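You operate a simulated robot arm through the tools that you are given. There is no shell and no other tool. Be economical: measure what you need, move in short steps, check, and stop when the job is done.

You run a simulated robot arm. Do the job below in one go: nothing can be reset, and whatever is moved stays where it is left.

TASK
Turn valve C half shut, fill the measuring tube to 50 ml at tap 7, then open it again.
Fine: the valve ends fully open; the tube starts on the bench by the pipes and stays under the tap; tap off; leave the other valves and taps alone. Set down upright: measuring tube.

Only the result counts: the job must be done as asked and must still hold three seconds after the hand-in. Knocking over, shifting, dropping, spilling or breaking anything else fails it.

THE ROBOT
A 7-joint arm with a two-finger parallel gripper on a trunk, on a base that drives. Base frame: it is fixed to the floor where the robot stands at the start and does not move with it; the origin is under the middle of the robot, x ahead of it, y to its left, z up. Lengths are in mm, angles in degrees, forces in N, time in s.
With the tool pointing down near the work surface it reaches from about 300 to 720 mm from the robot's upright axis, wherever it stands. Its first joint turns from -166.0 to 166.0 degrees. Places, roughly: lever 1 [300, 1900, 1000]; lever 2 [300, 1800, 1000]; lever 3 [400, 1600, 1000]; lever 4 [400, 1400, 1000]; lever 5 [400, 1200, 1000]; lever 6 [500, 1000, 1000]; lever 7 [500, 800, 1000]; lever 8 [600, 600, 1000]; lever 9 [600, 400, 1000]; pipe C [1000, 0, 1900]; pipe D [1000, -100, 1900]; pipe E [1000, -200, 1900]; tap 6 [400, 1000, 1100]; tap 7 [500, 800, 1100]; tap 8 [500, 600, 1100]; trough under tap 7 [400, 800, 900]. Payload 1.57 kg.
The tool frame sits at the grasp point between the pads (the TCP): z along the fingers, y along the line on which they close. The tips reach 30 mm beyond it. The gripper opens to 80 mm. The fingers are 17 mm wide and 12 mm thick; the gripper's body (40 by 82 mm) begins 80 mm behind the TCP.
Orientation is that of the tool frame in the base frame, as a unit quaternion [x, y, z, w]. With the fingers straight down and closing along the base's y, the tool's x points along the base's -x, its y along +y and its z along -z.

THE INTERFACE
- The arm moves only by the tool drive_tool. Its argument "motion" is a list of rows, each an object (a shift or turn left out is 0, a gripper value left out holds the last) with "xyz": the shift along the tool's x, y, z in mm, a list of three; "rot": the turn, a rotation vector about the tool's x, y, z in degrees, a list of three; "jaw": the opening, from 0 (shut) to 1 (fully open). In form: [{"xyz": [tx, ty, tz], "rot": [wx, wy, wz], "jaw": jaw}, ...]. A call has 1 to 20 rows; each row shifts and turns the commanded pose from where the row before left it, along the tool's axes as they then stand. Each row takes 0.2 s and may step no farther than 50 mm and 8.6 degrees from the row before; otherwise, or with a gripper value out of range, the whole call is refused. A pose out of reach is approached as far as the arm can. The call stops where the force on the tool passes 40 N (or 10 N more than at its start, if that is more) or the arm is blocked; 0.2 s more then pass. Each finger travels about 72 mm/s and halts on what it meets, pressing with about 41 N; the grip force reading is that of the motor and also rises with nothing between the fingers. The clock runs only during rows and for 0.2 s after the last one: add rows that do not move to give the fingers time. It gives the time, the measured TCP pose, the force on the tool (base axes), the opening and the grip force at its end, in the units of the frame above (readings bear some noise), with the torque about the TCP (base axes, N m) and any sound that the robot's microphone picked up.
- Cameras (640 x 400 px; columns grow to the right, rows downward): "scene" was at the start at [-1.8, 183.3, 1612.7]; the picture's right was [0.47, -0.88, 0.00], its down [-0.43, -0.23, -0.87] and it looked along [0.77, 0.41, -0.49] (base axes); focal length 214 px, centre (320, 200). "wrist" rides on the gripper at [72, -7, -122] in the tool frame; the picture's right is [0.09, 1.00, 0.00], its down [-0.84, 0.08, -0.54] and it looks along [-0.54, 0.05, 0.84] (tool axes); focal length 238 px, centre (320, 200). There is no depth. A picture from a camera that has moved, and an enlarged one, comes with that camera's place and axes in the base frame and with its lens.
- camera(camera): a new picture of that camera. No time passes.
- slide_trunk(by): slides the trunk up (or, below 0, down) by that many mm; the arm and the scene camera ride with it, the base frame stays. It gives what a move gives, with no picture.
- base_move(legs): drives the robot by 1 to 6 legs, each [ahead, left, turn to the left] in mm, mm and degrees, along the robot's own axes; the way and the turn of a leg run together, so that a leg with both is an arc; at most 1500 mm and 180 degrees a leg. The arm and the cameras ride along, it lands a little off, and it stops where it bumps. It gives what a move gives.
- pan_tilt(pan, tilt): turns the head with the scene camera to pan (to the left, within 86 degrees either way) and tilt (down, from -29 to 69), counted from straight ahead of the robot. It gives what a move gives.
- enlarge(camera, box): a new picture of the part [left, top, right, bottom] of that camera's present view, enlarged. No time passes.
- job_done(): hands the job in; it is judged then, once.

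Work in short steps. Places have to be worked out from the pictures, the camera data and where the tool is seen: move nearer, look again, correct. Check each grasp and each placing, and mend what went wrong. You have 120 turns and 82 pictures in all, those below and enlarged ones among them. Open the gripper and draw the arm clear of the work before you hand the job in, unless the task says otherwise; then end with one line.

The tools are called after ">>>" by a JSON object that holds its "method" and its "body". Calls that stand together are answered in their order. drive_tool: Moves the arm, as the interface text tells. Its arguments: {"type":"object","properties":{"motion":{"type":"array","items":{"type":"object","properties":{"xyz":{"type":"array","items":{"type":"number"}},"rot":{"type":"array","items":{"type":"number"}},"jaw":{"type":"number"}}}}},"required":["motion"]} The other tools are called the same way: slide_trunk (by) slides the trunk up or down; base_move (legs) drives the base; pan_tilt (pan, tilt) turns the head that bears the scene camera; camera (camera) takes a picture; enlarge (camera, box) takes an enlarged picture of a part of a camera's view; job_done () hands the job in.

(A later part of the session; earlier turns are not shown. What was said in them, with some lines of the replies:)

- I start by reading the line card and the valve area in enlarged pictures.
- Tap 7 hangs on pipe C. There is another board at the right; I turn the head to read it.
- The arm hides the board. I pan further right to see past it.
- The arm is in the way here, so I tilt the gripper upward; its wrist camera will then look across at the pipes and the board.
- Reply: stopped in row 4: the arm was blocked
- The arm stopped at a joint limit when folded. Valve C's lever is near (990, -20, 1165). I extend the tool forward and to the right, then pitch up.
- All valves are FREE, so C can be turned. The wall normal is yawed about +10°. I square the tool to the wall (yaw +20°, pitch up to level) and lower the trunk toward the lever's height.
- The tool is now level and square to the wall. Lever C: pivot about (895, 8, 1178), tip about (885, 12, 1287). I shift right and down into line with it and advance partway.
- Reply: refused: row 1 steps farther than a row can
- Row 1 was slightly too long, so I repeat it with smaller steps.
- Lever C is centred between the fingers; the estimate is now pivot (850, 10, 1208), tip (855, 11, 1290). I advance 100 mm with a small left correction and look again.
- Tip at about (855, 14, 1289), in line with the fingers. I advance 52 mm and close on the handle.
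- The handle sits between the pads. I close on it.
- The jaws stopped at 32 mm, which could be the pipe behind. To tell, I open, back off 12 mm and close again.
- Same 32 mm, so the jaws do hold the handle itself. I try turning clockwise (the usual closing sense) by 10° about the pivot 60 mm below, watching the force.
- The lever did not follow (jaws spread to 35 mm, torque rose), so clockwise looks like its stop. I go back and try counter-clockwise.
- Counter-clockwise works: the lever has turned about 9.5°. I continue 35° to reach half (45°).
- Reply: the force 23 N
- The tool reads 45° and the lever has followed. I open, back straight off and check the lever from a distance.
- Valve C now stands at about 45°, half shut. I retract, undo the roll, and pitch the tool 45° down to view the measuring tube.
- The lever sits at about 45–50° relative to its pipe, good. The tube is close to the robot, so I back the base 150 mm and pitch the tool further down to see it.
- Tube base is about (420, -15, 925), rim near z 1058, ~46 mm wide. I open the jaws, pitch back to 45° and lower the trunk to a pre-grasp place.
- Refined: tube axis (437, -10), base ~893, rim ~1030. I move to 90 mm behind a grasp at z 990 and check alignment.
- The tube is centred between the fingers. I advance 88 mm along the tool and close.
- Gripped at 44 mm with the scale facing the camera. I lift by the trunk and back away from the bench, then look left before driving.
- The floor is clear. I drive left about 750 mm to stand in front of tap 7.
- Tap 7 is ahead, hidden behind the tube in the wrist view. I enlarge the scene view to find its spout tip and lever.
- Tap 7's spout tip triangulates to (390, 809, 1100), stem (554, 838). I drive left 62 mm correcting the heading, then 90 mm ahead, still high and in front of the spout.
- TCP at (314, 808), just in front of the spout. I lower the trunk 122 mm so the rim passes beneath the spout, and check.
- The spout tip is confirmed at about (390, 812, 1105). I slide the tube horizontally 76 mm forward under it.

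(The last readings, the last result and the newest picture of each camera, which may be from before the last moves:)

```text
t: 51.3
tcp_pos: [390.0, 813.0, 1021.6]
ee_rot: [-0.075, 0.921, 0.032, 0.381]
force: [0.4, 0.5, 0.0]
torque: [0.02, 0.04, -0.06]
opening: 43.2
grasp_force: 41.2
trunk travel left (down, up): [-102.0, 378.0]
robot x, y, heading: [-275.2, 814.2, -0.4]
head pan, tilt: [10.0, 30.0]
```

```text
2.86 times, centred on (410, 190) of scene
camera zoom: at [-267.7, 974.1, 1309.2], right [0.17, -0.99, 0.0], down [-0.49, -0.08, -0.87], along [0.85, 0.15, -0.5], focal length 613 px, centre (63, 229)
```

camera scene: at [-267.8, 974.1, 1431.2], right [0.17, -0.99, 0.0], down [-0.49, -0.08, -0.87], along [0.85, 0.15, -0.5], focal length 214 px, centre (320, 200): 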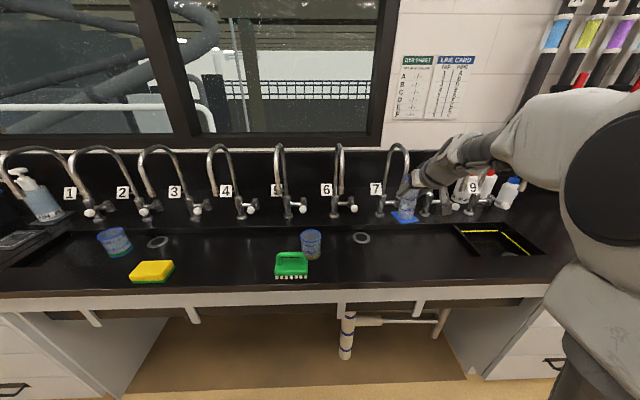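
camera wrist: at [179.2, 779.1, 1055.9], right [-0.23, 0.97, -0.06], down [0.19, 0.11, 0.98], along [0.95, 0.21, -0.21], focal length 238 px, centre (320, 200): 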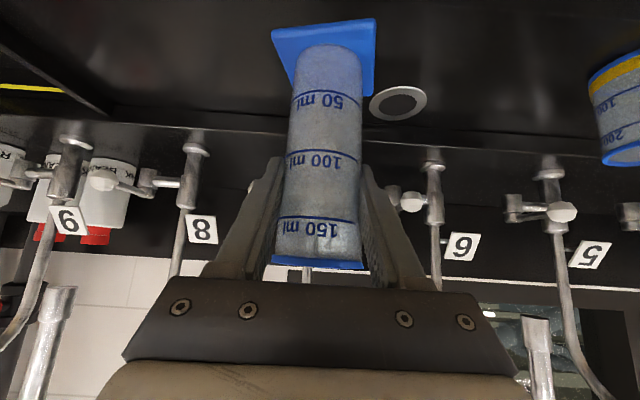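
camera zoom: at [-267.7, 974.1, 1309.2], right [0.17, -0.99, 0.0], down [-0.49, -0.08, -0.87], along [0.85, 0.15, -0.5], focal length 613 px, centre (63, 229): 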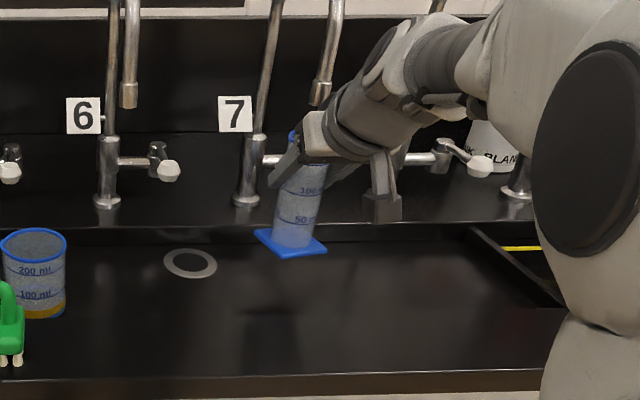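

Tube is under the spout with clearance. I lower it in small steps until it touches.

>>> {"method": "drive_tool", "body": {"motion": [{"xyz": [3.5, 0, 3.5]}, {"xyz": [3.5, 0, 3.5]}, {"xyz": [3.5, 0, 3.5]}, {"xyz": [3.5, 0, 3.5]}, {}]}}

>>> {"method": "enlarge", "body": {"camera": "scene", "box": [360, 150, 440, 220]}}

```text
t: 52.5
tcp_pos: [388.6, 811.6, 1001.8]
ee_rot: [-0.076, 0.92, 0.032, 0.382]
force: [-0.2, -1.1, 0.0]
torque: [-0.04, -0.01, 0.01]
opening: 43.2
grasp_force: 40.8
trunk travel left (down, up): [-102.0, 378.0]
robot x, y, heading: [-277.0, 816.6, -0.3]
head pan, tilt: [10.0, 30.0]
```

```text
5.71 times, centred on (400, 185) of scene
camera zoom: at [-267.7, 974.1, 1309.2], right [0.17, -0.99, 0.0], down [-0.49, -0.08, -0.87], along [0.85, 0.15, -0.5], focal length 1226 px, centre (-137, 286)
```

zoom: 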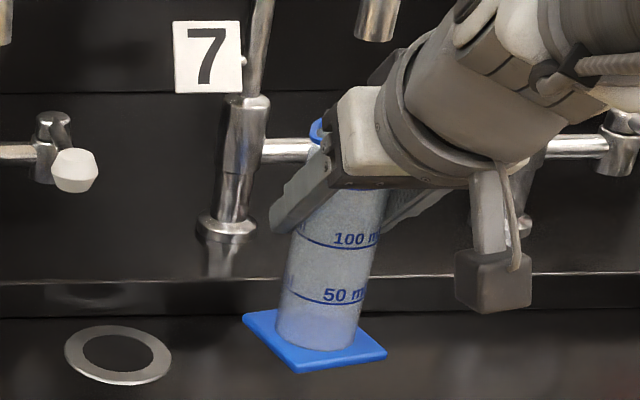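

Still not touching at TCP z 1002. I continue in finer steps.

>>> {"method": "drive_tool", "body": {"motion": [{"xyz": [1.4, 0, 1.4]}, {"xyz": [1.4, 0, 1.4]}, {"xyz": [1.4, 0, 1.4]}, {"xyz": [1.4, 0, 1.4]}, {"xyz": [1.4, 0, 1.4]}, {"xyz": [1.4, 0, 1.4]}, {}]}}

```text
t: 54.1
tcp_pos: [389.2, 811.2, 990.5]
ee_rot: [-0.075, 0.921, 0.031, 0.381]
force: [-0.2, 0.2, -0.9]
torque: [0.02, -0.02, -0.05]
opening: 42.9
grasp_force: 40.4
trunk travel left (down, up): [-102.0, 378.0]
robot x, y, heading: [-274.0, 814.2, -0.3]
head pan, tilt: [10.0, 30.0]
```

No contact yet; the trough floor is lower than the bench. I continue.

>>> {"method": "drive_tool", "body": {"motion": [{"xyz": [1.4, 0, 1.4]}, {"xyz": [1.4, 0, 1.4]}, {"xyz": [1.4, 0, 1.4]}, {"xyz": [1.4, 0, 1.4]}, {"xyz": [1.4, 0, 1.4]}, {"xyz": [1.4, 0, 1.4]}, {}]}}

>>> {"method": "enlarge", "body": {"camera": "scene", "box": [360, 150, 440, 220]}}

```text
t: 55.7
tcp_pos: [389.9, 810.6, 978.1]
ee_rot: [-0.075, 0.921, 0.032, 0.382]
force: [0.5, -0.6, 0.0]
torque: [0.01, 0.0, 0.01]
opening: 43.0
grasp_force: 40.8
trunk travel left (down, up): [-102.0, 378.0]
robot x, y, heading: [-277.3, 819.9, -0.3]
head pan, tilt: [10.0, 30.0]
```

```text
5.71 times, centred on (400, 185) of scene
camera zoom: at [-267.7, 974.1, 1309.2], right [0.17, -0.99, 0.0], down [-0.49, -0.08, -0.87], along [0.85, 0.15, -0.5], focal length 1226 px, centre (-137, 286)
```

zoom: 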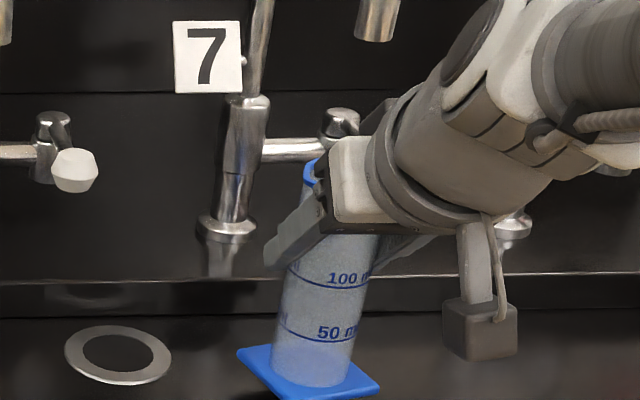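

The step down is about 28 mm, so contact should come near TCP z 966. I continue gently.

>>> {"method": "drive_tool", "body": {"motion": [{"xyz": [1, 0, 1]}, {"xyz": [1, 0, 1]}, {"xyz": [1, 0, 1]}, {"xyz": [1, 0, 1]}, {"xyz": [1, 0, 1]}, {"xyz": [1, 0, 1]}, {"xyz": [1, 0, 1]}, {}]}}

```text
t: 57.5
tcp_pos: [388.6, 811.6, 968.8]
ee_rot: [-0.075, 0.921, 0.031, 0.381]
force: [-0.2, 1.4, 0.0]
torque: [0.0, -0.02, -0.02]
opening: 42.6
grasp_force: 41.3
trunk travel left (down, up): [-102.0, 378.0]
robot x, y, heading: [-274.8, 818.2, -0.2]
head pan, tilt: [10.0, 30.0]
```

Still free. I keep going and check with the wrist camera.

>>> {"method": "drive_tool", "body": {"motion": [{"xyz": [1, 0, 1]}, {"xyz": [1, 0, 1]}, {"xyz": [1, 0, 1]}, {"xyz": [1, 0, 1]}, {"xyz": [1, 0, 1]}, {}]}}

>>> {"method": "camera", "body": {"camera": "wrist"}}

```text
t: 58.9
tcp_pos: [388.2, 811.3, 963.2]
ee_rot: [-0.076, 0.92, 0.032, 0.382]
force: [-1.3, 0.4, 6.4]
torque: [-0.21, 0.06, -0.09]
opening: 42.5
grasp_force: 40.3
trunk travel left (down, up): [-102.0, 378.0]
robot x, y, heading: [-275.5, 816.6, -0.2]
head pan, tilt: [10.0, 30.0]
```

```text
41 pictures are left
camera wrist: at [254.9, 782.7, 996.7], right [-0.23, 0.97, -0.07], down [0.19, 0.11, 0.98], along [0.96, 0.21, -0.21], focal length 238 px, centre (320, 200)
```

wrist: 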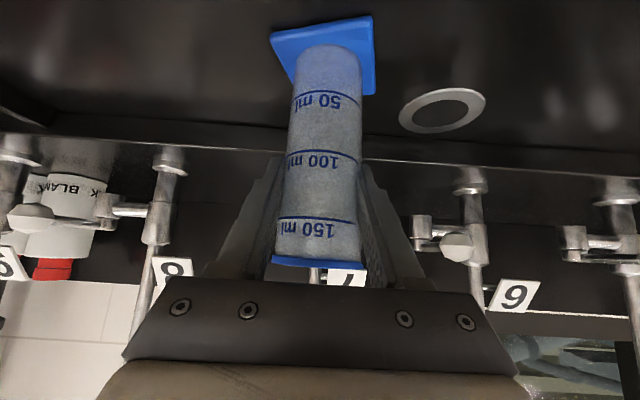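

Contact (6 N upward) at TCP z 963. I release and withdraw along the tool axis.

>>> {"method": "drive_tool", "body": {"motion": [{"jaw": 0.6}, {"jaw": 0.75}, {"jaw": 0.9}, {"jaw": 1}, {}, {"xyz": [0, 0, -30]}, {"xyz": [0, 0, -40]}, {"xyz": [0, 0, -40]}, {}]}}

>>> {"method": "camera", "body": {"camera": "wrist"}}

>>> {"method": "enlarge", "body": {"camera": "scene", "box": [340, 110, 480, 230]}}

```text
t: 60.9
tcp_pos: [313.1, 799.8, 1038.9]
ee_rot: [-0.076, 0.92, 0.032, 0.382]
force: [-0.2, 0.3, -0.3]
torque: [-0.01, 0.03, 0.0]
opening: 80.3
grasp_force: 0.0
trunk travel left (down, up): [-102.0, 378.0]
robot x, y, heading: [-276.7, 817.8, -0.5]
head pan, tilt: [10.0, 30.0]
```

```text
40 pictures are left
camera wrist: at [179.3, 770.5, 1073.3], right [-0.23, 0.97, -0.06], down [0.19, 0.11, 0.98], along [0.95, 0.21, -0.21], focal length 238 px, centre (320, 200)
```

wrist: 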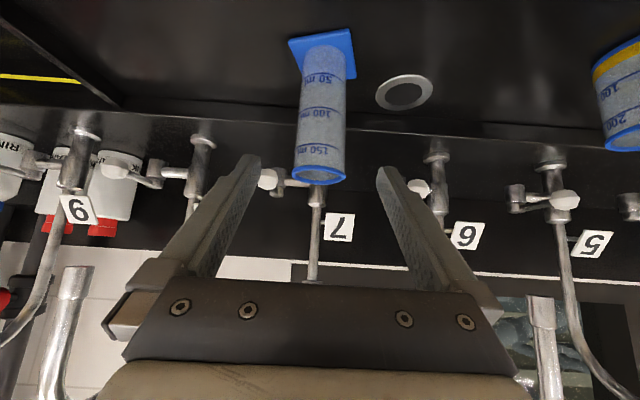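

```text
3.33 times, centred on (410, 170) of scene
camera zoom: at [-267.8, 974.1, 1309.2], right [0.17, -0.99, 0.0], down [-0.49, -0.08, -0.87], along [0.85, 0.15, -0.5], focal length 715 px, centre (20, 300)
```

zoom: 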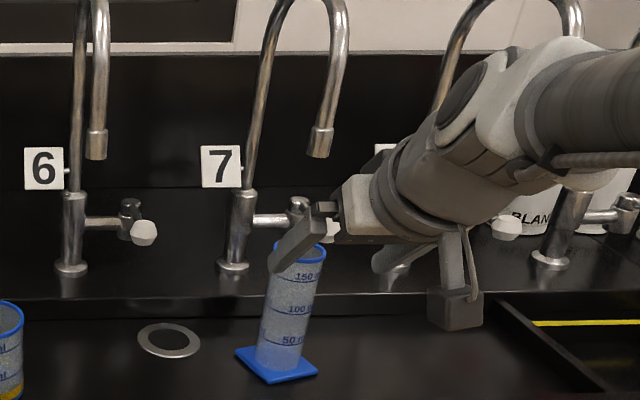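

The tube stands upright under the spout. Now I look closely at lever 7.

>>> {"method": "enlarge", "body": {"camera": "wrist", "box": [230, 130, 350, 230]}}

>>> {"method": "enlarge", "body": {"camera": "scene", "box": [380, 150, 440, 190]}}

```text
4.00 times, centred on (290, 180) of wrist
camera zoom: at [179.3, 770.5, 1073.3], right [-0.23, 0.97, -0.06], down [0.19, 0.11, 0.98], along [0.95, 0.21, -0.21], focal length 953 px, centre (440, 280)
```

zoom: 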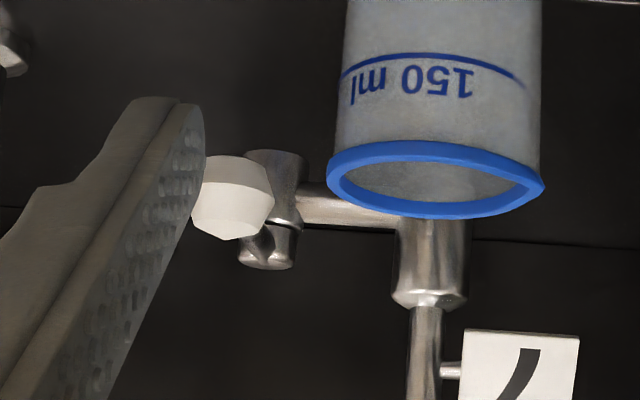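

```text
10.00 times, centred on (410, 170) of scene
camera zoom: at [-267.8, 974.1, 1309.2], right [0.17, -0.99, 0.0], down [-0.49, -0.08, -0.87], along [0.85, 0.15, -0.5], focal length 2145 px, centre (-580, 500)
```

zoom: 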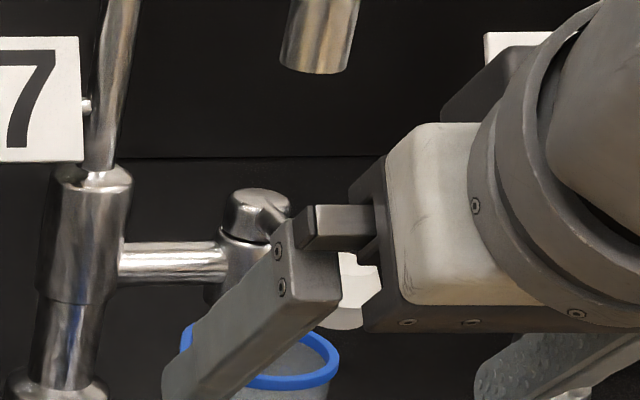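

The tap lever turns about a vertical hub at ~(564, 784), with its white knob near (482, 765, 988) pointing to the robot; only a swing to the right (away from the stem) is possible. I move right and up, yaw the tool to 25° to stay between spouts 7 and 8, and look.

>>> {"method": "drive_tool", "body": {"motion": [{"xyz": [-3.3, -32, -11]}, {"xyz": [-3.3, -32, -11]}, {"rot": [-5.3, 0, -5.3], "jaw": 0.6}, {"rot": [-5.3, 0, -5.3]}, {}]}}

>>> {"method": "camera", "body": {"camera": "wrist"}}

```text
t: 62.1
tcp_pos: [312.2, 734.0, 1059.8]
ee_rot: [-0.195, 0.903, 0.081, 0.375]
force: [-0.2, -0.6, -1.1]
torque: [-0.02, 0.02, -0.01]
opening: 48.0
grasp_force: 0.1
trunk travel left (down, up): [-102.0, 378.0]
robot x, y, heading: [-274.6, 817.7, -0.2]
head pan, tilt: [10.0, 30.0]
```

```text
36 pictures are left
camera wrist: at [190.3, 671.1, 1093.7], right [-0.47, 0.88, -0.06], down [0.16, 0.16, 0.98], along [0.87, 0.45, -0.21], focal length 238 px, centre (320, 200)
```

wrist: 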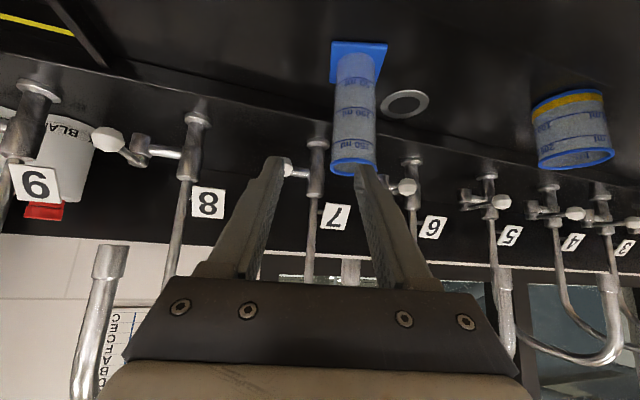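

Knob 7 is confirmed at (479, 768, 987). I go to 80 mm short of it along the tool axis and look.

>>> {"method": "drive_tool", "body": {"motion": [{"xyz": [-22, -12.5, 29.6]}, {"xyz": [-22, -12.5, 29.6]}, {"xyz": [-22, -12.5, 29.6]}, {}]}}

>>> {"method": "camera", "body": {"camera": "wrist"}}

>>> {"method": "camera", "body": {"camera": "scene"}}

```text
t: 63.1
tcp_pos: [427.3, 747.0, 1044.7]
ee_rot: [-0.194, 0.903, 0.081, 0.374]
force: [-0.3, 0.0, -0.3]
torque: [-0.01, -0.01, 0.0]
opening: 48.3
grasp_force: 0.2
trunk travel left (down, up): [-102.0, 378.0]
robot x, y, heading: [-275.8, 818.9, -0.1]
head pan, tilt: [10.0, 30.0]
```

```text
35 pictures are left
camera wrist: at [304.6, 684.5, 1078.6], right [-0.47, 0.88, -0.06], down [0.16, 0.15, 0.98], along [0.87, 0.45, -0.21], focal length 238 px, centre (320, 200)
```

wrist: 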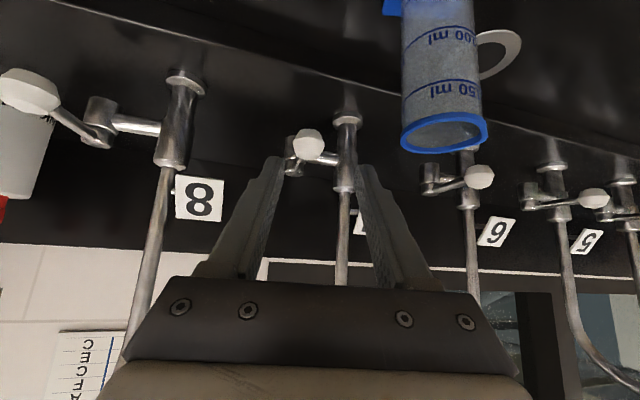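

```text
34 pictures are left
camera scene: at [-267.7, 974.1, 1309.2], right [0.17, -0.99, 0.0], down [-0.49, -0.08, -0.87], along [0.85, 0.15, -0.5], focal length 214 px, centre (320, 200)
```

scene: 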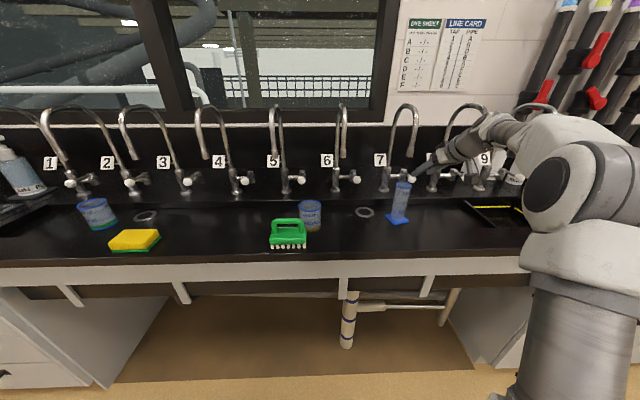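

The knob is nearly central. I advance 72 mm with a 5 mm shift to the right, straddling the knob.

>>> {"method": "drive_tool", "body": {"motion": [{"xyz": [0, -5, 24]}, {"xyz": [0, 0, 24]}, {"xyz": [0, 0, 24]}, {}]}}

>>> {"method": "camera", "body": {"camera": "wrist"}}

>>> {"method": "enlarge", "body": {"camera": "scene", "box": [360, 130, 450, 230]}}

```text
t: 64.1
tcp_pos: [474.8, 762.5, 992.8]
ee_rot: [-0.195, 0.903, 0.082, 0.375]
force: [0.0, 0.1, 0.6]
torque: [-0.01, -0.02, -0.01]
opening: 48.1
grasp_force: 0.1
trunk travel left (down, up): [-102.0, 378.0]
robot x, y, heading: [-271.7, 822.4, -0.5]
head pan, tilt: [10.0, 30.0]
```

```text
33 pictures are left
camera wrist: at [353.4, 700.1, 1026.1], right [-0.47, 0.88, -0.06], down [0.16, 0.16, 0.98], along [0.87, 0.45, -0.21], focal length 238 px, centre (320, 200)
```

wrist: 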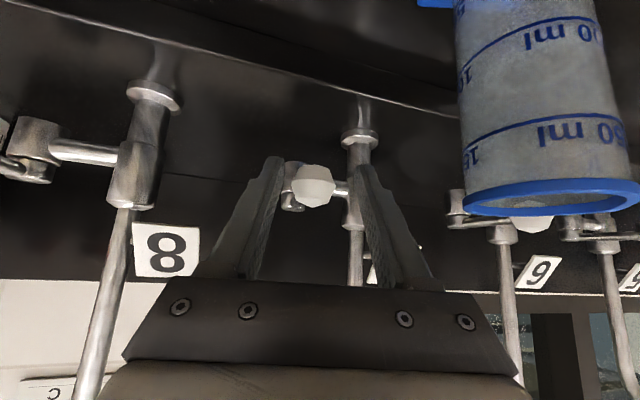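

```text
4.00 times, centred on (405, 180) of scene
camera zoom: at [-267.8, 974.1, 1309.2], right [0.17, -0.99, 0.0], down [-0.49, -0.08, -0.87], along [0.85, 0.15, -0.5], focal length 858 px, centre (-20, 280)
```

zoom: 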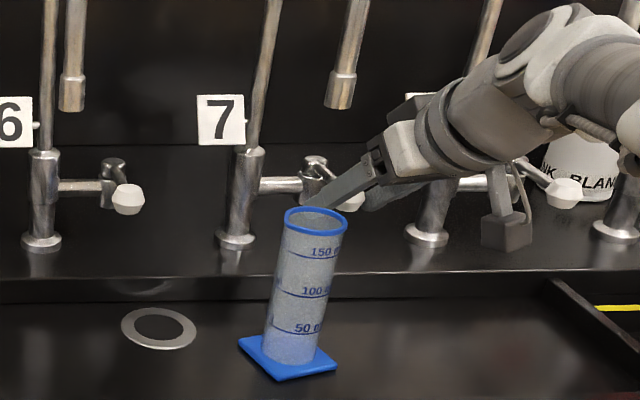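

The knob is between the pads and the tube is in line below the spout. I narrow the jaws to about 34 mm and nudge the lever right by roughly 15°, listening for flow.

>>> {"method": "drive_tool", "body": {"motion": [{"jaw": 0.42}, {}, {"xyz": [0.6, -8, -0.6]}, {"xyz": [0.6, -8, -0.6]}, {"xyz": [0.6, -8, -0.6]}]}}

>>> {"method": "enlarge", "body": {"camera": "scene", "box": [360, 130, 450, 230]}}

```text
t: 65.3
tcp_pos: [483.7, 739.0, 993.3]
ee_rot: [-0.196, 0.903, 0.082, 0.374]
force: [-0.1, -0.5, 0.1]
torque: [0.0, 0.01, 0.02]
opening: 33.7
grasp_force: 0.1
trunk travel left (down, up): [-102.0, 378.0]
robot x, y, heading: [-277.7, 815.3, -0.1]
head pan, tilt: [10.0, 30.0]
```

```text
4.00 times, centred on (405, 180) of scene
camera zoom: at [-267.8, 974.1, 1309.2], right [0.17, -0.99, 0.0], down [-0.49, -0.08, -0.87], along [0.85, 0.15, -0.5], focal length 858 px, centre (-20, 280)
```

zoom: 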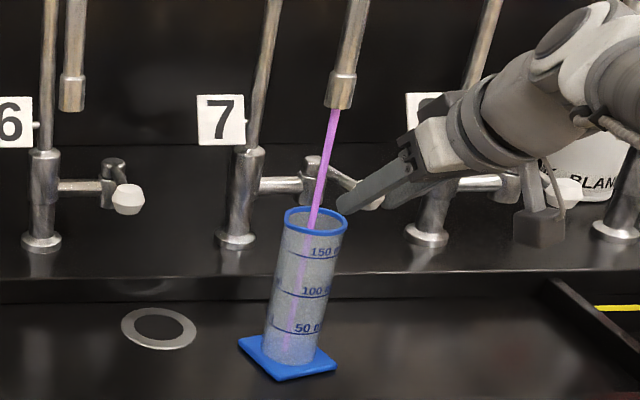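

Purple water is flowing into the tube. I hold for 0.8 s and read the level.

>>> {"method": "drive_tool", "body": {"motion": [{}, {}, {}]}}

>>> {"method": "enlarge", "body": {"camera": "scene", "box": [385, 175, 425, 230]}}

```text
t: 66.1
tcp_pos: [483.0, 738.5, 992.6]
ee_rot: [-0.195, 0.903, 0.081, 0.374]
force: [-0.5, 0.2, -0.1]
torque: [0.0, 0.0, 0.03]
opening: 33.7
grasp_force: 0.0
trunk travel left (down, up): [-102.0, 378.0]
robot x, y, heading: [-273.1, 817.7, -0.1]
head pan, tilt: [10.0, 30.0]
```

```text
7.27 times, centred on (405, 202) of scene
camera zoom: at [-267.8, 974.1, 1309.2], right [0.17, -0.99, 0.0], down [-0.49, -0.08, -0.87], along [0.85, 0.15, -0.5], focal length 1560 px, centre (-298, 182)
```

zoom: 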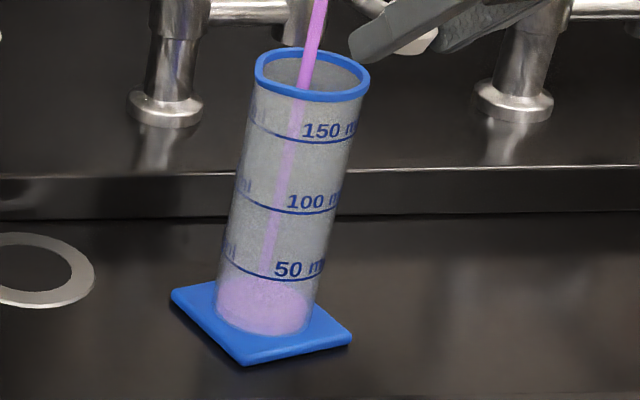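

The level is rising fast. I zoom tightly before deciding when to shut.

>>> {"method": "enlarge", "body": {"camera": "scene", "box": [392, 200, 416, 226]}}

```text
15.38 times, centred on (404, 213) of scene
camera zoom: at [-267.8, 974.1, 1309.2], right [0.17, -0.99, 0.0], down [-0.49, -0.08, -0.87], along [0.85, 0.15, -0.5], focal length 3300 px, centre (-972, 0)
```

zoom: 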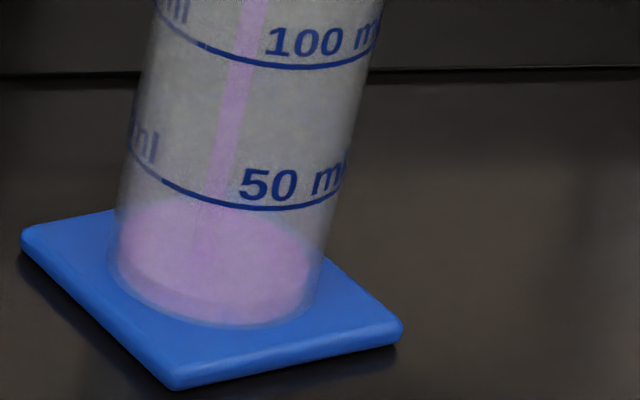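

About 20 ml so far at roughly 17 ml/s. I push the lever most of the way back to throttle the flow, then read again.

>>> {"method": "drive_tool", "body": {"motion": [{"xyz": [-0.8, 10, 0.8]}, {"xyz": [-0.8, 10, 0.8]}]}}

>>> {"method": "enlarge", "body": {"camera": "scene", "box": [392, 200, 416, 226]}}

>>> {"method": "enlarge", "body": {"camera": "scene", "box": [385, 130, 445, 190]}}

```text
t: 66.7
tcp_pos: [476.7, 757.7, 992.4]
ee_rot: [-0.196, 0.903, 0.083, 0.374]
force: [-0.4, 0.5, 0.5]
torque: [0.01, 0.02, 0.02]
opening: 33.5
grasp_force: 0.1
trunk travel left (down, up): [-102.0, 378.0]
robot x, y, heading: [-276.1, 817.7, -0.3]
head pan, tilt: [10.0, 30.0]
```

```text
15.38 times, centred on (404, 213) of scene
camera zoom: at [-267.8, 974.0, 1309.2], right [0.17, -0.99, 0.0], down [-0.49, -0.08, -0.87], along [0.85, 0.15, -0.5], focal length 3300 px, centre (-972, 0)
```

zoom: 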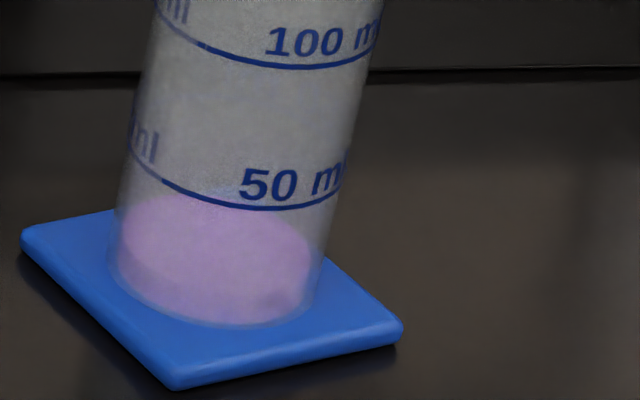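

```text
6.67 times, centred on (415, 160) of scene
camera zoom: at [-267.8, 974.0, 1309.2], right [0.17, -0.99, 0.0], down [-0.49, -0.08, -0.87], along [0.85, 0.15, -0.5], focal length 1430 px, centre (-313, 467)
```

zoom: 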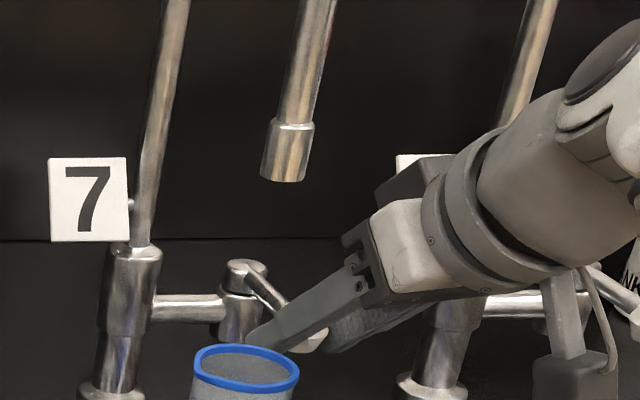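

The flow has stopped with the lever near 6°, level about 20 ml. I repeat a timed opening (about 1.3 s) and closing in one call, aiming for ~38 ml.

>>> {"method": "drive_tool", "body": {"motion": [{"xyz": [0.8, -10, -0.8]}, {"xyz": [0.8, -10, -0.8]}, {}, {}, {}, {}, {}, {"xyz": [-0.8, 10, 0.8]}, {"xyz": [-0.8, 10, 0.8]}]}}

>>> {"method": "enlarge", "body": {"camera": "scene", "box": [392, 200, 416, 226]}}

```text
t: 68.7
tcp_pos: [476.3, 758.4, 992.7]
ee_rot: [-0.195, 0.903, 0.081, 0.374]
force: [0.0, 0.6, 0.2]
torque: [0.02, 0.01, 0.01]
opening: 33.4
grasp_force: 0.0
trunk travel left (down, up): [-102.0, 378.0]
robot x, y, heading: [-276.3, 820.4, -0.2]
head pan, tilt: [10.0, 30.0]
```

```text
15.38 times, centred on (404, 213) of scene
camera zoom: at [-267.7, 974.0, 1309.2], right [0.17, -0.99, 0.0], down [-0.49, -0.08, -0.87], along [0.85, 0.15, -0.5], focal length 3300 px, centre (-972, 0)
```

zoom: 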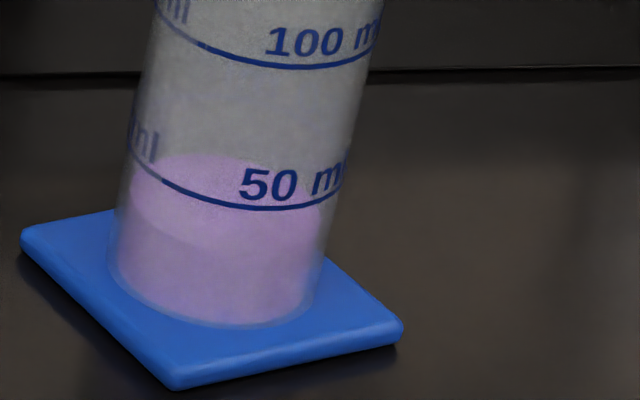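

Now about 35 ml: that pulse added ~13 ml. I repeat the same pulse.

>>> {"method": "drive_tool", "body": {"motion": [{"xyz": [0.8, -10, -0.8]}, {"xyz": [0.8, -10, -0.8]}, {}, {}, {}, {}, {}, {"xyz": [-0.8, 10, 0.8]}, {"xyz": [-0.8, 10, 0.8]}]}}

>>> {"method": "enlarge", "body": {"camera": "scene", "box": [392, 200, 416, 226]}}

```text
t: 70.7
tcp_pos: [478.0, 758.3, 992.9]
ee_rot: [-0.195, 0.903, 0.081, 0.374]
force: [0.1, 0.1, 0.4]
torque: [-0.02, 0.03, 0.01]
opening: 33.6
grasp_force: 0.2
trunk travel left (down, up): [-102.0, 378.0]
robot x, y, heading: [-276.8, 816.2, -0.3]
head pan, tilt: [10.0, 30.0]
```

```text
15.38 times, centred on (404, 213) of scene
camera zoom: at [-267.7, 974.0, 1309.2], right [0.17, -0.99, 0.0], down [-0.49, -0.08, -0.87], along [0.85, 0.15, -0.5], focal length 3300 px, centre (-972, 0)
```

zoom: 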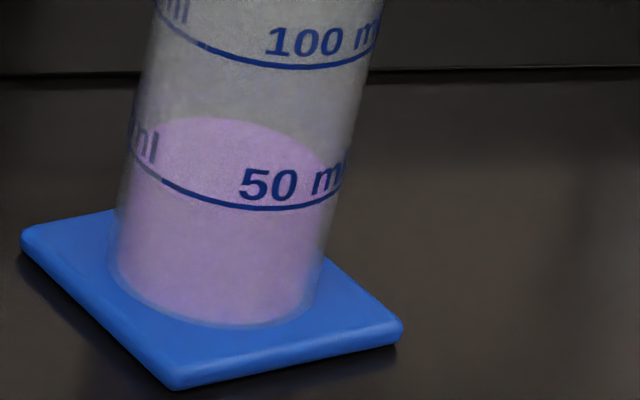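

Very near the mark. I zoom in on the meniscus.

>>> {"method": "enlarge", "body": {"camera": "scene", "box": [395, 202, 407, 214]}}

>>> {"method": "camera", "body": {"camera": "wrist"}}

```text
16.00 times, centred on (401, 208) of scene
camera zoom: at [-267.7, 974.0, 1309.2], right [0.17, -0.99, 0.0], down [-0.49, -0.08, -0.87], along [0.85, 0.15, -0.5], focal length 3432 px, centre (-976, 72)
```

zoom: 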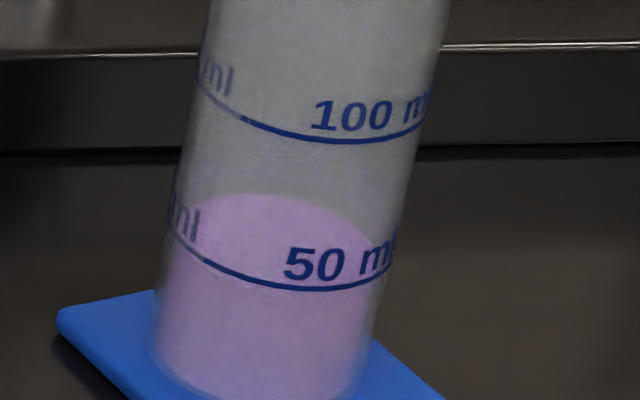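

```text
23 pictures are left
camera wrist: at [354.9, 695.4, 1026.6], right [-0.47, 0.88, -0.06], down [0.16, 0.16, 0.98], along [0.87, 0.45, -0.21], focal length 238 px, centre (320, 200)
```

wrist: 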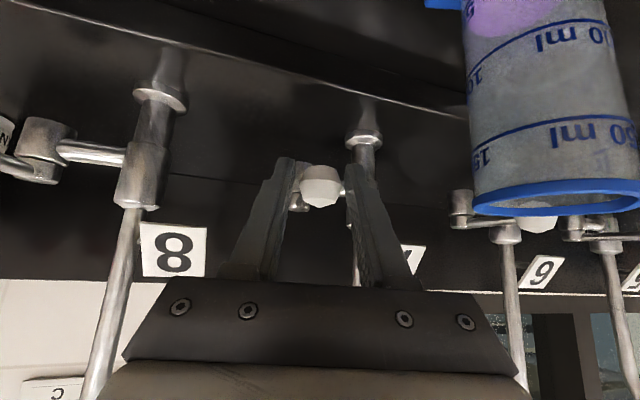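

I judge about 46–47 ml, a few ml short. I give a very short pulse (open and straight back).

>>> {"method": "drive_tool", "body": {"motion": [{"xyz": [0.8, -10, -0.8]}, {"xyz": [0.8, -10, -0.8]}, {"xyz": [-0.8, 10, 0.8]}, {"xyz": [-0.8, 10, 0.8]}]}}

>>> {"method": "enlarge", "body": {"camera": "scene", "box": [392, 200, 416, 226]}}

```text
t: 71.7
tcp_pos: [477.7, 756.9, 992.6]
ee_rot: [-0.195, 0.903, 0.082, 0.375]
force: [-0.5, 0.0, -0.5]
torque: [0.04, -0.03, 0.01]
opening: 33.6
grasp_force: 0.0
trunk travel left (down, up): [-102.0, 378.0]
robot x, y, heading: [-274.6, 818.4, -0.5]
head pan, tilt: [10.0, 30.0]
```

```text
15.38 times, centred on (404, 213) of scene
camera zoom: at [-267.8, 974.1, 1309.2], right [0.17, -0.99, 0.0], down [-0.49, -0.08, -0.87], along [0.85, 0.15, -0.5], focal length 3300 px, centre (-972, 0)
```

zoom: 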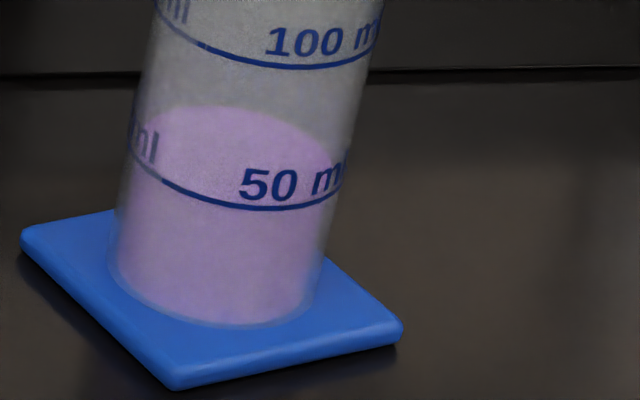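

Level now on the 50 ml mark. I push the lever the last few degrees to its closed stop.

>>> {"method": "drive_tool", "body": {"motion": [{"xyz": [-0.3, 4, 0.3]}, {"xyz": [-0.2, 3, 0.2]}, {"xyz": [-0.2, 2, 0.2]}, {}]}}

>>> {"method": "camera", "body": {"camera": "wrist"}}

```text
t: 72.7
tcp_pos: [475.2, 762.9, 992.3]
ee_rot: [-0.194, 0.903, 0.082, 0.374]
force: [4.4, -5.8, -1.5]
torque: [-0.02, -0.05, -0.11]
opening: 39.8
grasp_force: 3.5
trunk travel left (down, up): [-102.0, 378.0]
robot x, y, heading: [-276.3, 817.6, -0.3]
head pan, tilt: [10.0, 30.0]
```

```text
21 pictures are left
camera wrist: at [352.3, 701.4, 1026.4], right [-0.47, 0.88, -0.06], down [0.16, 0.16, 0.98], along [0.87, 0.45, -0.21], focal length 238 px, centre (320, 200)
```

wrist: 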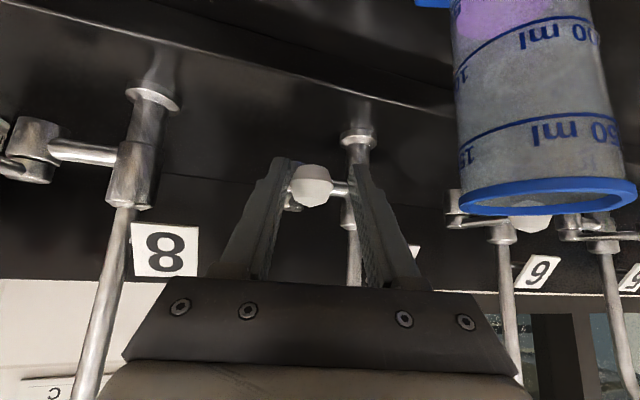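

The lever is against its stop (6 N), in its original place. I open, withdraw by the way I came, and check the tap.

>>> {"method": "drive_tool", "body": {"motion": [{"jaw": 0.65}, {"jaw": 0.65}, {"xyz": [0, 0, -25]}, {"xyz": [0, 0, -25]}, {"xyz": [0, 0, -25]}, {"xyz": [22, 12.5, -29.6]}, {"xyz": [22, 12.5, -29.6]}, {"xyz": [22, 12.5, -29.6]}, {}]}}

>>> {"method": "enlarge", "body": {"camera": "scene", "box": [360, 130, 450, 230]}}

```text
t: 74.7
tcp_pos: [306.3, 731.2, 1059.4]
ee_rot: [-0.196, 0.902, 0.082, 0.375]
force: [-0.4, 0.3, 1.3]
torque: [-0.01, 0.03, 0.01]
opening: 52.2
grasp_force: 0.0
trunk travel left (down, up): [-102.0, 378.0]
robot x, y, heading: [-277.8, 815.9, -0.3]
head pan, tilt: [10.0, 30.0]
```

```text
4.00 times, centred on (405, 180) of scene
camera zoom: at [-267.8, 974.1, 1309.2], right [0.17, -0.99, 0.0], down [-0.49, -0.08, -0.87], along [0.85, 0.15, -0.5], focal length 858 px, centre (-20, 280)
```

zoom: 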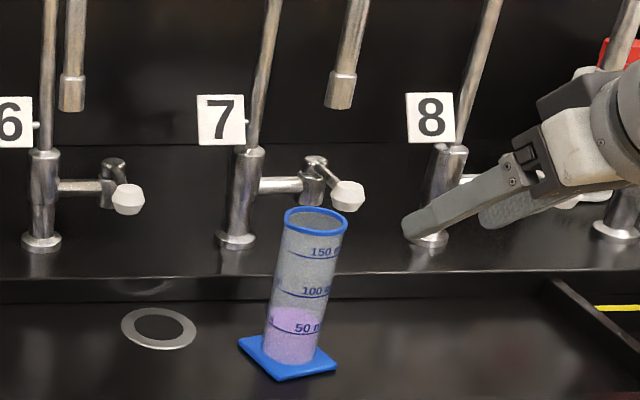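

Tap 7 is off and the tube stands at 50 ml. Now I back off, raise the trunk and drive back to valve C.

>>> {"method": "base_move", "body": {"legs": [[-110, 0, 0]]}}

>>> {"method": "slide_trunk", "body": {"by": 110}}

>>> {"method": "base_move", "body": {"legs": [[0, -790, 0.3]]}}

```text
t: 76.1
tcp_pos: [198.8, 730.7, 1060.5]
ee_rot: [-0.196, 0.903, 0.082, 0.374]
force: [0.0, -1.1, -0.7]
torque: [-0.02, 0.01, 0.0]
opening: 51.9
grasp_force: 0.0
trunk travel left (down, up): [-102.0, 378.0]
robot x, y, heading: [-383.9, 818.1, -0.6]
head pan, tilt: [10.0, 30.0]
```

```text
t: 77.5
tcp_pos: [197.8, 732.4, 1168.6]
ee_rot: [-0.196, 0.903, 0.082, 0.374]
force: [0.0, 0.4, 0.5]
torque: [0.01, 0.03, 0.01]
opening: 51.7
grasp_force: 0.0
trunk travel left (down, up): [-212.0, 268.0]
robot x, y, heading: [-386.4, 817.4, -0.5]
head pan, tilt: [10.0, 30.0]
```

```text
t: 83.9
tcp_pos: [199.2, -56.5, 1170.0]
ee_rot: [-0.2, 0.902, 0.084, 0.373]
force: [0.1, -0.5, 0.4]
torque: [-0.02, 0.0, 0.01]
opening: 52.1
grasp_force: 0.1
trunk travel left (down, up): [-212.0, 268.0]
robot x, y, heading: [-384.7, 21.1, 0.4]
head pan, tilt: [10.0, 30.0]
```

I restore the wrist pose used at the valve: yaw back, pitch to level, roll -45°, then raise 80 mm.

>>> {"method": "drive_tool", "body": {"motion": [{"rot": [5.5, 0, 5.5]}, {"rot": [5.5, 0, 5.5]}, {"rot": [0, -7.5, 0]}, {"rot": [0, -7.5, 0]}, {"rot": [0, -7.5, 0]}, {"rot": [0, -7.5, 0]}, {"rot": [0, -7.5, 0]}, {"rot": [0, -7.5, 0]}, {"rot": [0, 0, -7.5], "jaw": 0.8}, {"rot": [0, 0, -7.5]}, {"rot": [0, 0, -7.5]}, {"rot": [0, 0, -7.5]}, {"rot": [0, 0, -7.5]}, {"rot": [0, 0, -7.5]}, {}]}}

>>> {"method": "slide_trunk", "body": {"by": 78}}

>>> {"method": "base_move", "body": {"legs": [[300, 0, 0]]}}

>>> {"method": "camera", "body": {"camera": "wrist"}}

```text
t: 87.1
tcp_pos: [199.3, -56.7, 1170.3]
ee_rot: [-0.322, 0.628, -0.217, 0.674]
force: [0.1, 0.2, -0.5]
torque: [0.04, -0.01, 0.03]
opening: 63.7
grasp_force: 0.1
trunk travel left (down, up): [-212.0, 268.0]
robot x, y, heading: [-386.5, 18.2, 0.1]
head pan, tilt: [10.0, 30.0]
```

```text
t: 88.2
tcp_pos: [199.8, -58.3, 1247.0]
ee_rot: [-0.323, 0.629, -0.216, 0.673]
force: [0.2, -0.3, 0.7]
torque: [-0.01, -0.01, 0.01]
opening: 64.0
grasp_force: 0.0
trunk travel left (down, up): [-290.0, 190.0]
robot x, y, heading: [-385.5, 22.6, 0.2]
head pan, tilt: [10.0, 30.0]
```

```text
t: 90.7
tcp_pos: [492.0, -59.1, 1247.2]
ee_rot: [-0.322, 0.63, -0.217, 0.673]
force: [-0.7, -0.1, -0.7]
torque: [0.0, -0.01, 0.03]
opening: 64.2
grasp_force: 0.1
trunk travel left (down, up): [-290.0, 190.0]
robot x, y, heading: [-91.5, 25.6, 0.2]
head pan, tilt: [10.0, 30.0]
```

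```text
19 pictures are left
camera wrist: at [380.8, -132.6, 1200.4], right [-0.1, 0.63, -0.77], down [-0.64, 0.55, 0.54], along [0.76, 0.55, 0.35], focal length 238 px, centre (320, 200)
```

wrist: 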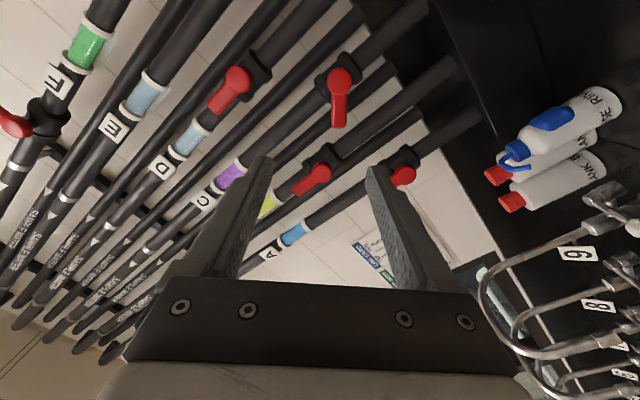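

I move to the earlier standoff point (673, 29, 1249) in front of lever C and check.

>>> {"method": "drive_tool", "body": {"motion": [{"xyz": [-8.5, 7.9, 38.6]}, {"xyz": [-8.5, 7.9, 38.6]}, {"xyz": [-8.5, 7.9, 38.6]}, {"xyz": [-8.5, 7.9, 38.6]}, {"xyz": [-8.5, 7.9, 38.6]}, {}]}}

>>> {"method": "camera", "body": {"camera": "wrist"}}

```text
t: 92.1
tcp_pos: [673.5, 27.4, 1250.0]
ee_rot: [-0.322, 0.63, -0.217, 0.673]
force: [0.3, -0.3, -0.9]
torque: [0.04, -0.05, 0.0]
opening: 64.0
grasp_force: 0.0
trunk travel left (down, up): [-290.0, 190.0]
robot x, y, heading: [-91.3, 21.0, -0.1]
head pan, tilt: [10.0, 30.0]
```

```text
18 pictures are left
camera wrist: at [562.7, -45.9, 1203.0], right [-0.1, 0.63, -0.77], down [-0.64, 0.55, 0.54], along [0.76, 0.55, 0.35], focal length 238 px, centre (320, 200)
```

wrist: 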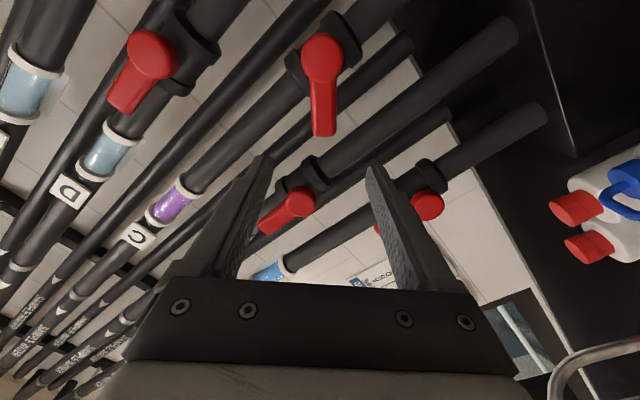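

The view matches the earlier standoff. I advance 158 mm and close on the handle.

>>> {"method": "drive_tool", "body": {"motion": [{"xyz": [0.5, 0.7, 40]}, {"xyz": [0.5, 0.7, 40]}, {"xyz": [0, 0, 40]}, {"xyz": [0, 0, 38]}, {}, {"jaw": 0.5}, {"jaw": 0.2}, {"jaw": 0.2}, {"jaw": 0.2}, {"jaw": 0.2}]}}

>>> {"method": "camera", "body": {"camera": "wrist"}}

```text
t: 94.3
tcp_pos: [829.0, 52.5, 1251.1]
ee_rot: [-0.322, 0.63, -0.216, 0.673]
force: [8.0, 1.3, 3.1]
torque: [-0.2, -0.02, 0.22]
opening: 32.1
grasp_force: 40.3
trunk travel left (down, up): [-290.0, 190.0]
robot x, y, heading: [-93.0, 21.6, -0.1]
head pan, tilt: [10.0, 30.0]
```

```text
17 pictures are left
camera wrist: at [717.6, -21.5, 1203.5], right [-0.1, 0.63, -0.77], down [-0.64, 0.55, 0.54], along [0.76, 0.55, 0.35], focal length 238 px, centre (320, 200)
```

wrist: 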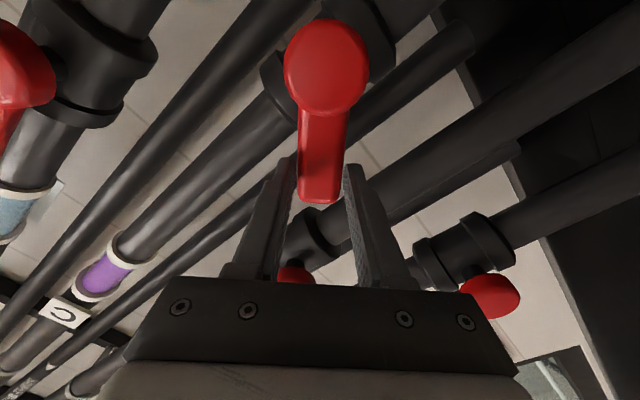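

Held at 32 mm, as before. I turn clockwise 45° back toward the open stop.

>>> {"method": "drive_tool", "body": {"motion": [{"xyz": [0.23, -5.3, 0], "rot": [0, 0, 5]}, {"xyz": [0.23, -5.3, 0], "rot": [0, 0, 5]}, {"xyz": [0.23, -5.3, 0], "rot": [0, 0, 5]}, {"xyz": [0.23, -5.3, 0], "rot": [0, 0, 5]}, {"xyz": [0.23, -5.3, 0], "rot": [0, 0, 5]}, {"xyz": [0.23, -5.3, 0], "rot": [0, 0, 5]}, {"xyz": [0.23, -5.3, 0], "rot": [0, 0, 5]}, {"xyz": [0.23, -5.3, 0], "rot": [0, 0, 5]}, {"xyz": [0.23, -5.3, 0], "rot": [0, 0, 5]}, {}]}}

>>> {"method": "camera", "body": {"camera": "wrist"}}

```text
t: 96.5
tcp_pos: [834.3, 14.0, 1268.6]
ee_rot: [-0.053, 0.702, 0.053, 0.708]
force: [8.0, -4.2, 1.4]
torque: [-0.28, -0.13, 0.01]
opening: 33.4
grasp_force: 41.0
out of reach, approached as far as the arm can: row 9
trunk travel left (down, up): [-290.0, 190.0]
robot x, y, heading: [-96.0, 27.3, -0.1]
head pan, tilt: [10.0, 30.0]
stopped in row 10: the force on the tool passed its limit at 40 N (the readings are from after the stop); the commanded pose is now the measured one
```

```text
16 pictures are left
camera wrist: at [715.8, -10.1, 1194.1], right [-0.15, 0.98, -0.09], down [-0.55, -0.01, 0.83], along [0.82, 0.17, 0.55], focal length 238 px, centre (320, 200)
```

wrist: 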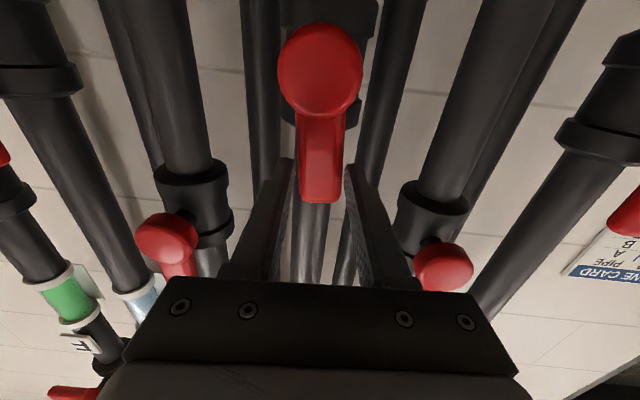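

The force limit tripped at the open stop, tool roll back at 0°. I give one more small clockwise nudge to be sure it seats.

>>> {"method": "drive_tool", "body": {"motion": [{"xyz": [0.2, -3, -2], "rot": [0, 0, 4]}, {"xyz": [0.2, -3, 0], "rot": [0, 0, 3]}]}}

```text
t: 97.1
tcp_pos: [836.1, 7.9, 1268.5]
ee_rot: [-0.01, 0.704, 0.096, 0.703]
force: [25.9, -7.9, 8.3]
torque: [-1.33, -0.43, -0.24]
opening: 33.6
grasp_force: 41.8
trunk travel left (down, up): [-290.0, 190.0]
robot x, y, heading: [-89.8, 22.7, 0.1]
head pan, tilt: [10.0, 30.0]
```

Torque is -1.3 N m as on the first push against the stop, so the valve is fully open. I release and withdraw.

>>> {"method": "drive_tool", "body": {"motion": [{"jaw": 0.8}, {"jaw": 0.8}, {"jaw": 0.8}, {"xyz": [0, 0, -40]}, {"xyz": [0, 0, -40]}, {"xyz": [0, 0, -40]}, {"xyz": [0, 0, -40]}, {"xyz": [0, 0, -40]}, {}]}}

>>> {"method": "camera", "body": {"camera": "wrist"}}

```text
t: 99.1
tcp_pos: [632.9, -18.1, 1262.4]
ee_rot: [-0.011, 0.704, 0.097, 0.704]
force: [0.5, -0.2, 0.0]
torque: [0.01, -0.05, -0.03]
opening: 64.0
grasp_force: 0.0
out of reach, approached as far as the arm can: row 4, 5
trunk travel left (down, up): [-290.0, 190.0]
robot x, y, heading: [-89.3, 28.3, 0.1]
head pan, tilt: [10.0, 30.0]
```

```text
15 pictures are left
camera wrist: at [512.6, -34.3, 1188.3], right [-0.15, 0.99, 0.03], down [-0.54, -0.11, 0.84], along [0.83, 0.11, 0.55], focal length 238 px, centre (320, 200)
```

wrist: 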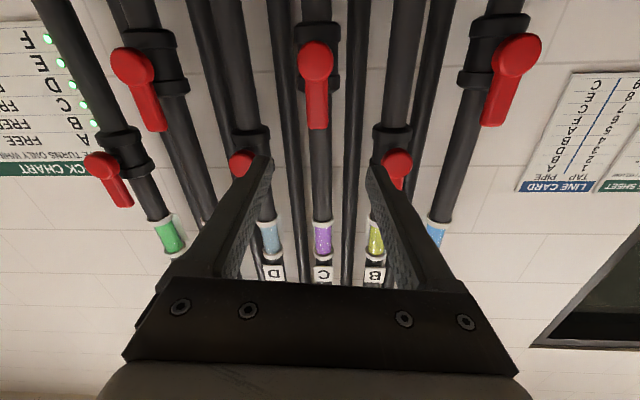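

Lever C is parallel to its pipe again, fully open. I back away and make a last check of tube and tap.

>>> {"method": "base_move", "body": {"legs": [[-200, 0, 0]]}}

>>> {"method": "pan_tilt", "body": {"pan": 50, "tilt": 25}}

>>> {"method": "camera", "body": {"camera": "scene"}}

```text
t: 101.0
tcp_pos: [431.2, -20.3, 1261.8]
ee_rot: [-0.01, 0.704, 0.097, 0.703]
force: [-0.7, -0.5, -0.1]
torque: [0.01, -0.04, 0.01]
opening: 64.0
grasp_force: 0.1
trunk travel left (down, up): [-290.0, 190.0]
robot x, y, heading: [-292.6, 26.1, 0.1]
head pan, tilt: [10.0, 30.0]
```

```text
t: 102.1
tcp_pos: [431.4, -21.9, 1261.5]
ee_rot: [-0.011, 0.704, 0.097, 0.703]
force: [0.0, -0.1, -0.1]
torque: [0.0, -0.01, 0.0]
opening: 64.1
grasp_force: 0.1
trunk travel left (down, up): [-290.0, 190.0]
robot x, y, heading: [-295.0, 26.9, -0.1]
head pan, tilt: [50.0, 25.0]
```

```text
14 pictures are left
camera scene: at [-316.0, 235.6, 1505.2], right [0.76, -0.64, 0.0], down [-0.27, -0.32, -0.91], along [0.58, 0.69, -0.42], focal length 214 px, centre (320, 200)
```

scene: 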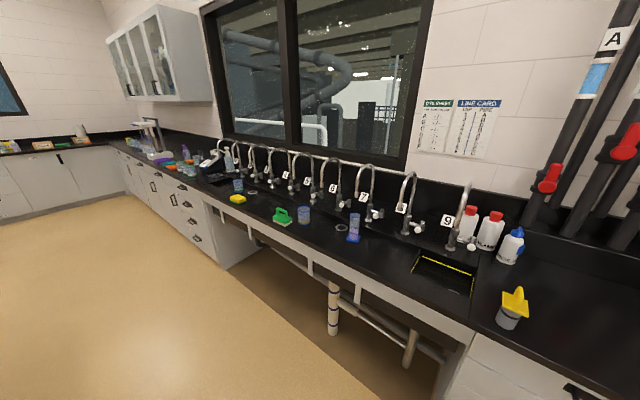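

>>> {"method": "enlarge", "body": {"camera": "scene", "box": [335, 155, 405, 250]}}

>>> {"method": "enlarge", "body": {"camera": "scene", "box": [340, 208, 368, 244]}}

```text
4.21 times, centred on (370, 202) of scene
camera zoom: at [-316.0, 235.6, 1505.2], right [0.76, -0.64, 0.0], down [-0.27, -0.32, -0.91], along [0.58, 0.69, -0.42], focal length 903 px, centre (110, 190)
```

zoom: 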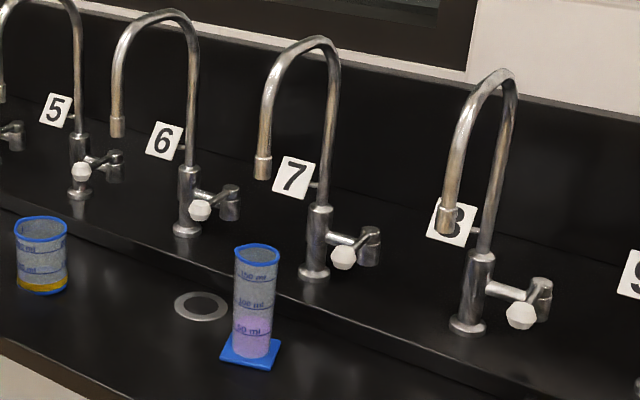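

```text
11.11 times, centred on (354, 226) of scene
camera zoom: at [-316.0, 235.6, 1505.2], right [0.76, -0.64, 0.0], down [-0.27, -0.32, -0.91], along [0.58, 0.69, -0.42], focal length 2383 px, centre (-58, -89)
```

zoom: 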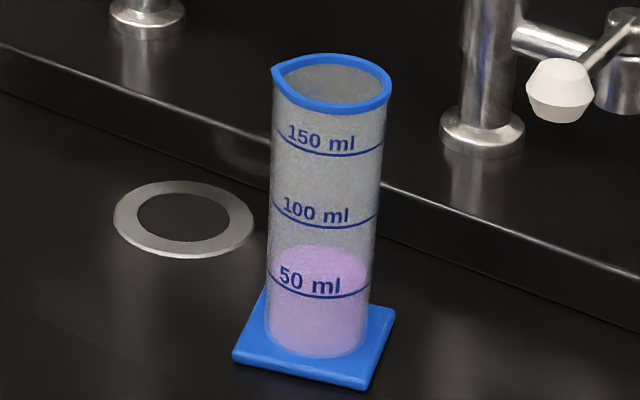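

Tube upright under tap 7 at the 50 ml mark, tap lever in line with its neighbours and no flow, valve C open, arm clear. I hand in.

>>> {"method": "job_done", "body": {}}

```text
The job is handed in.
```

The measuring tube stands upright under tap 7, filled to the 50 ml mark by my camera reading (48–50 ml). Tap 7 is off and valve C is fully open again.
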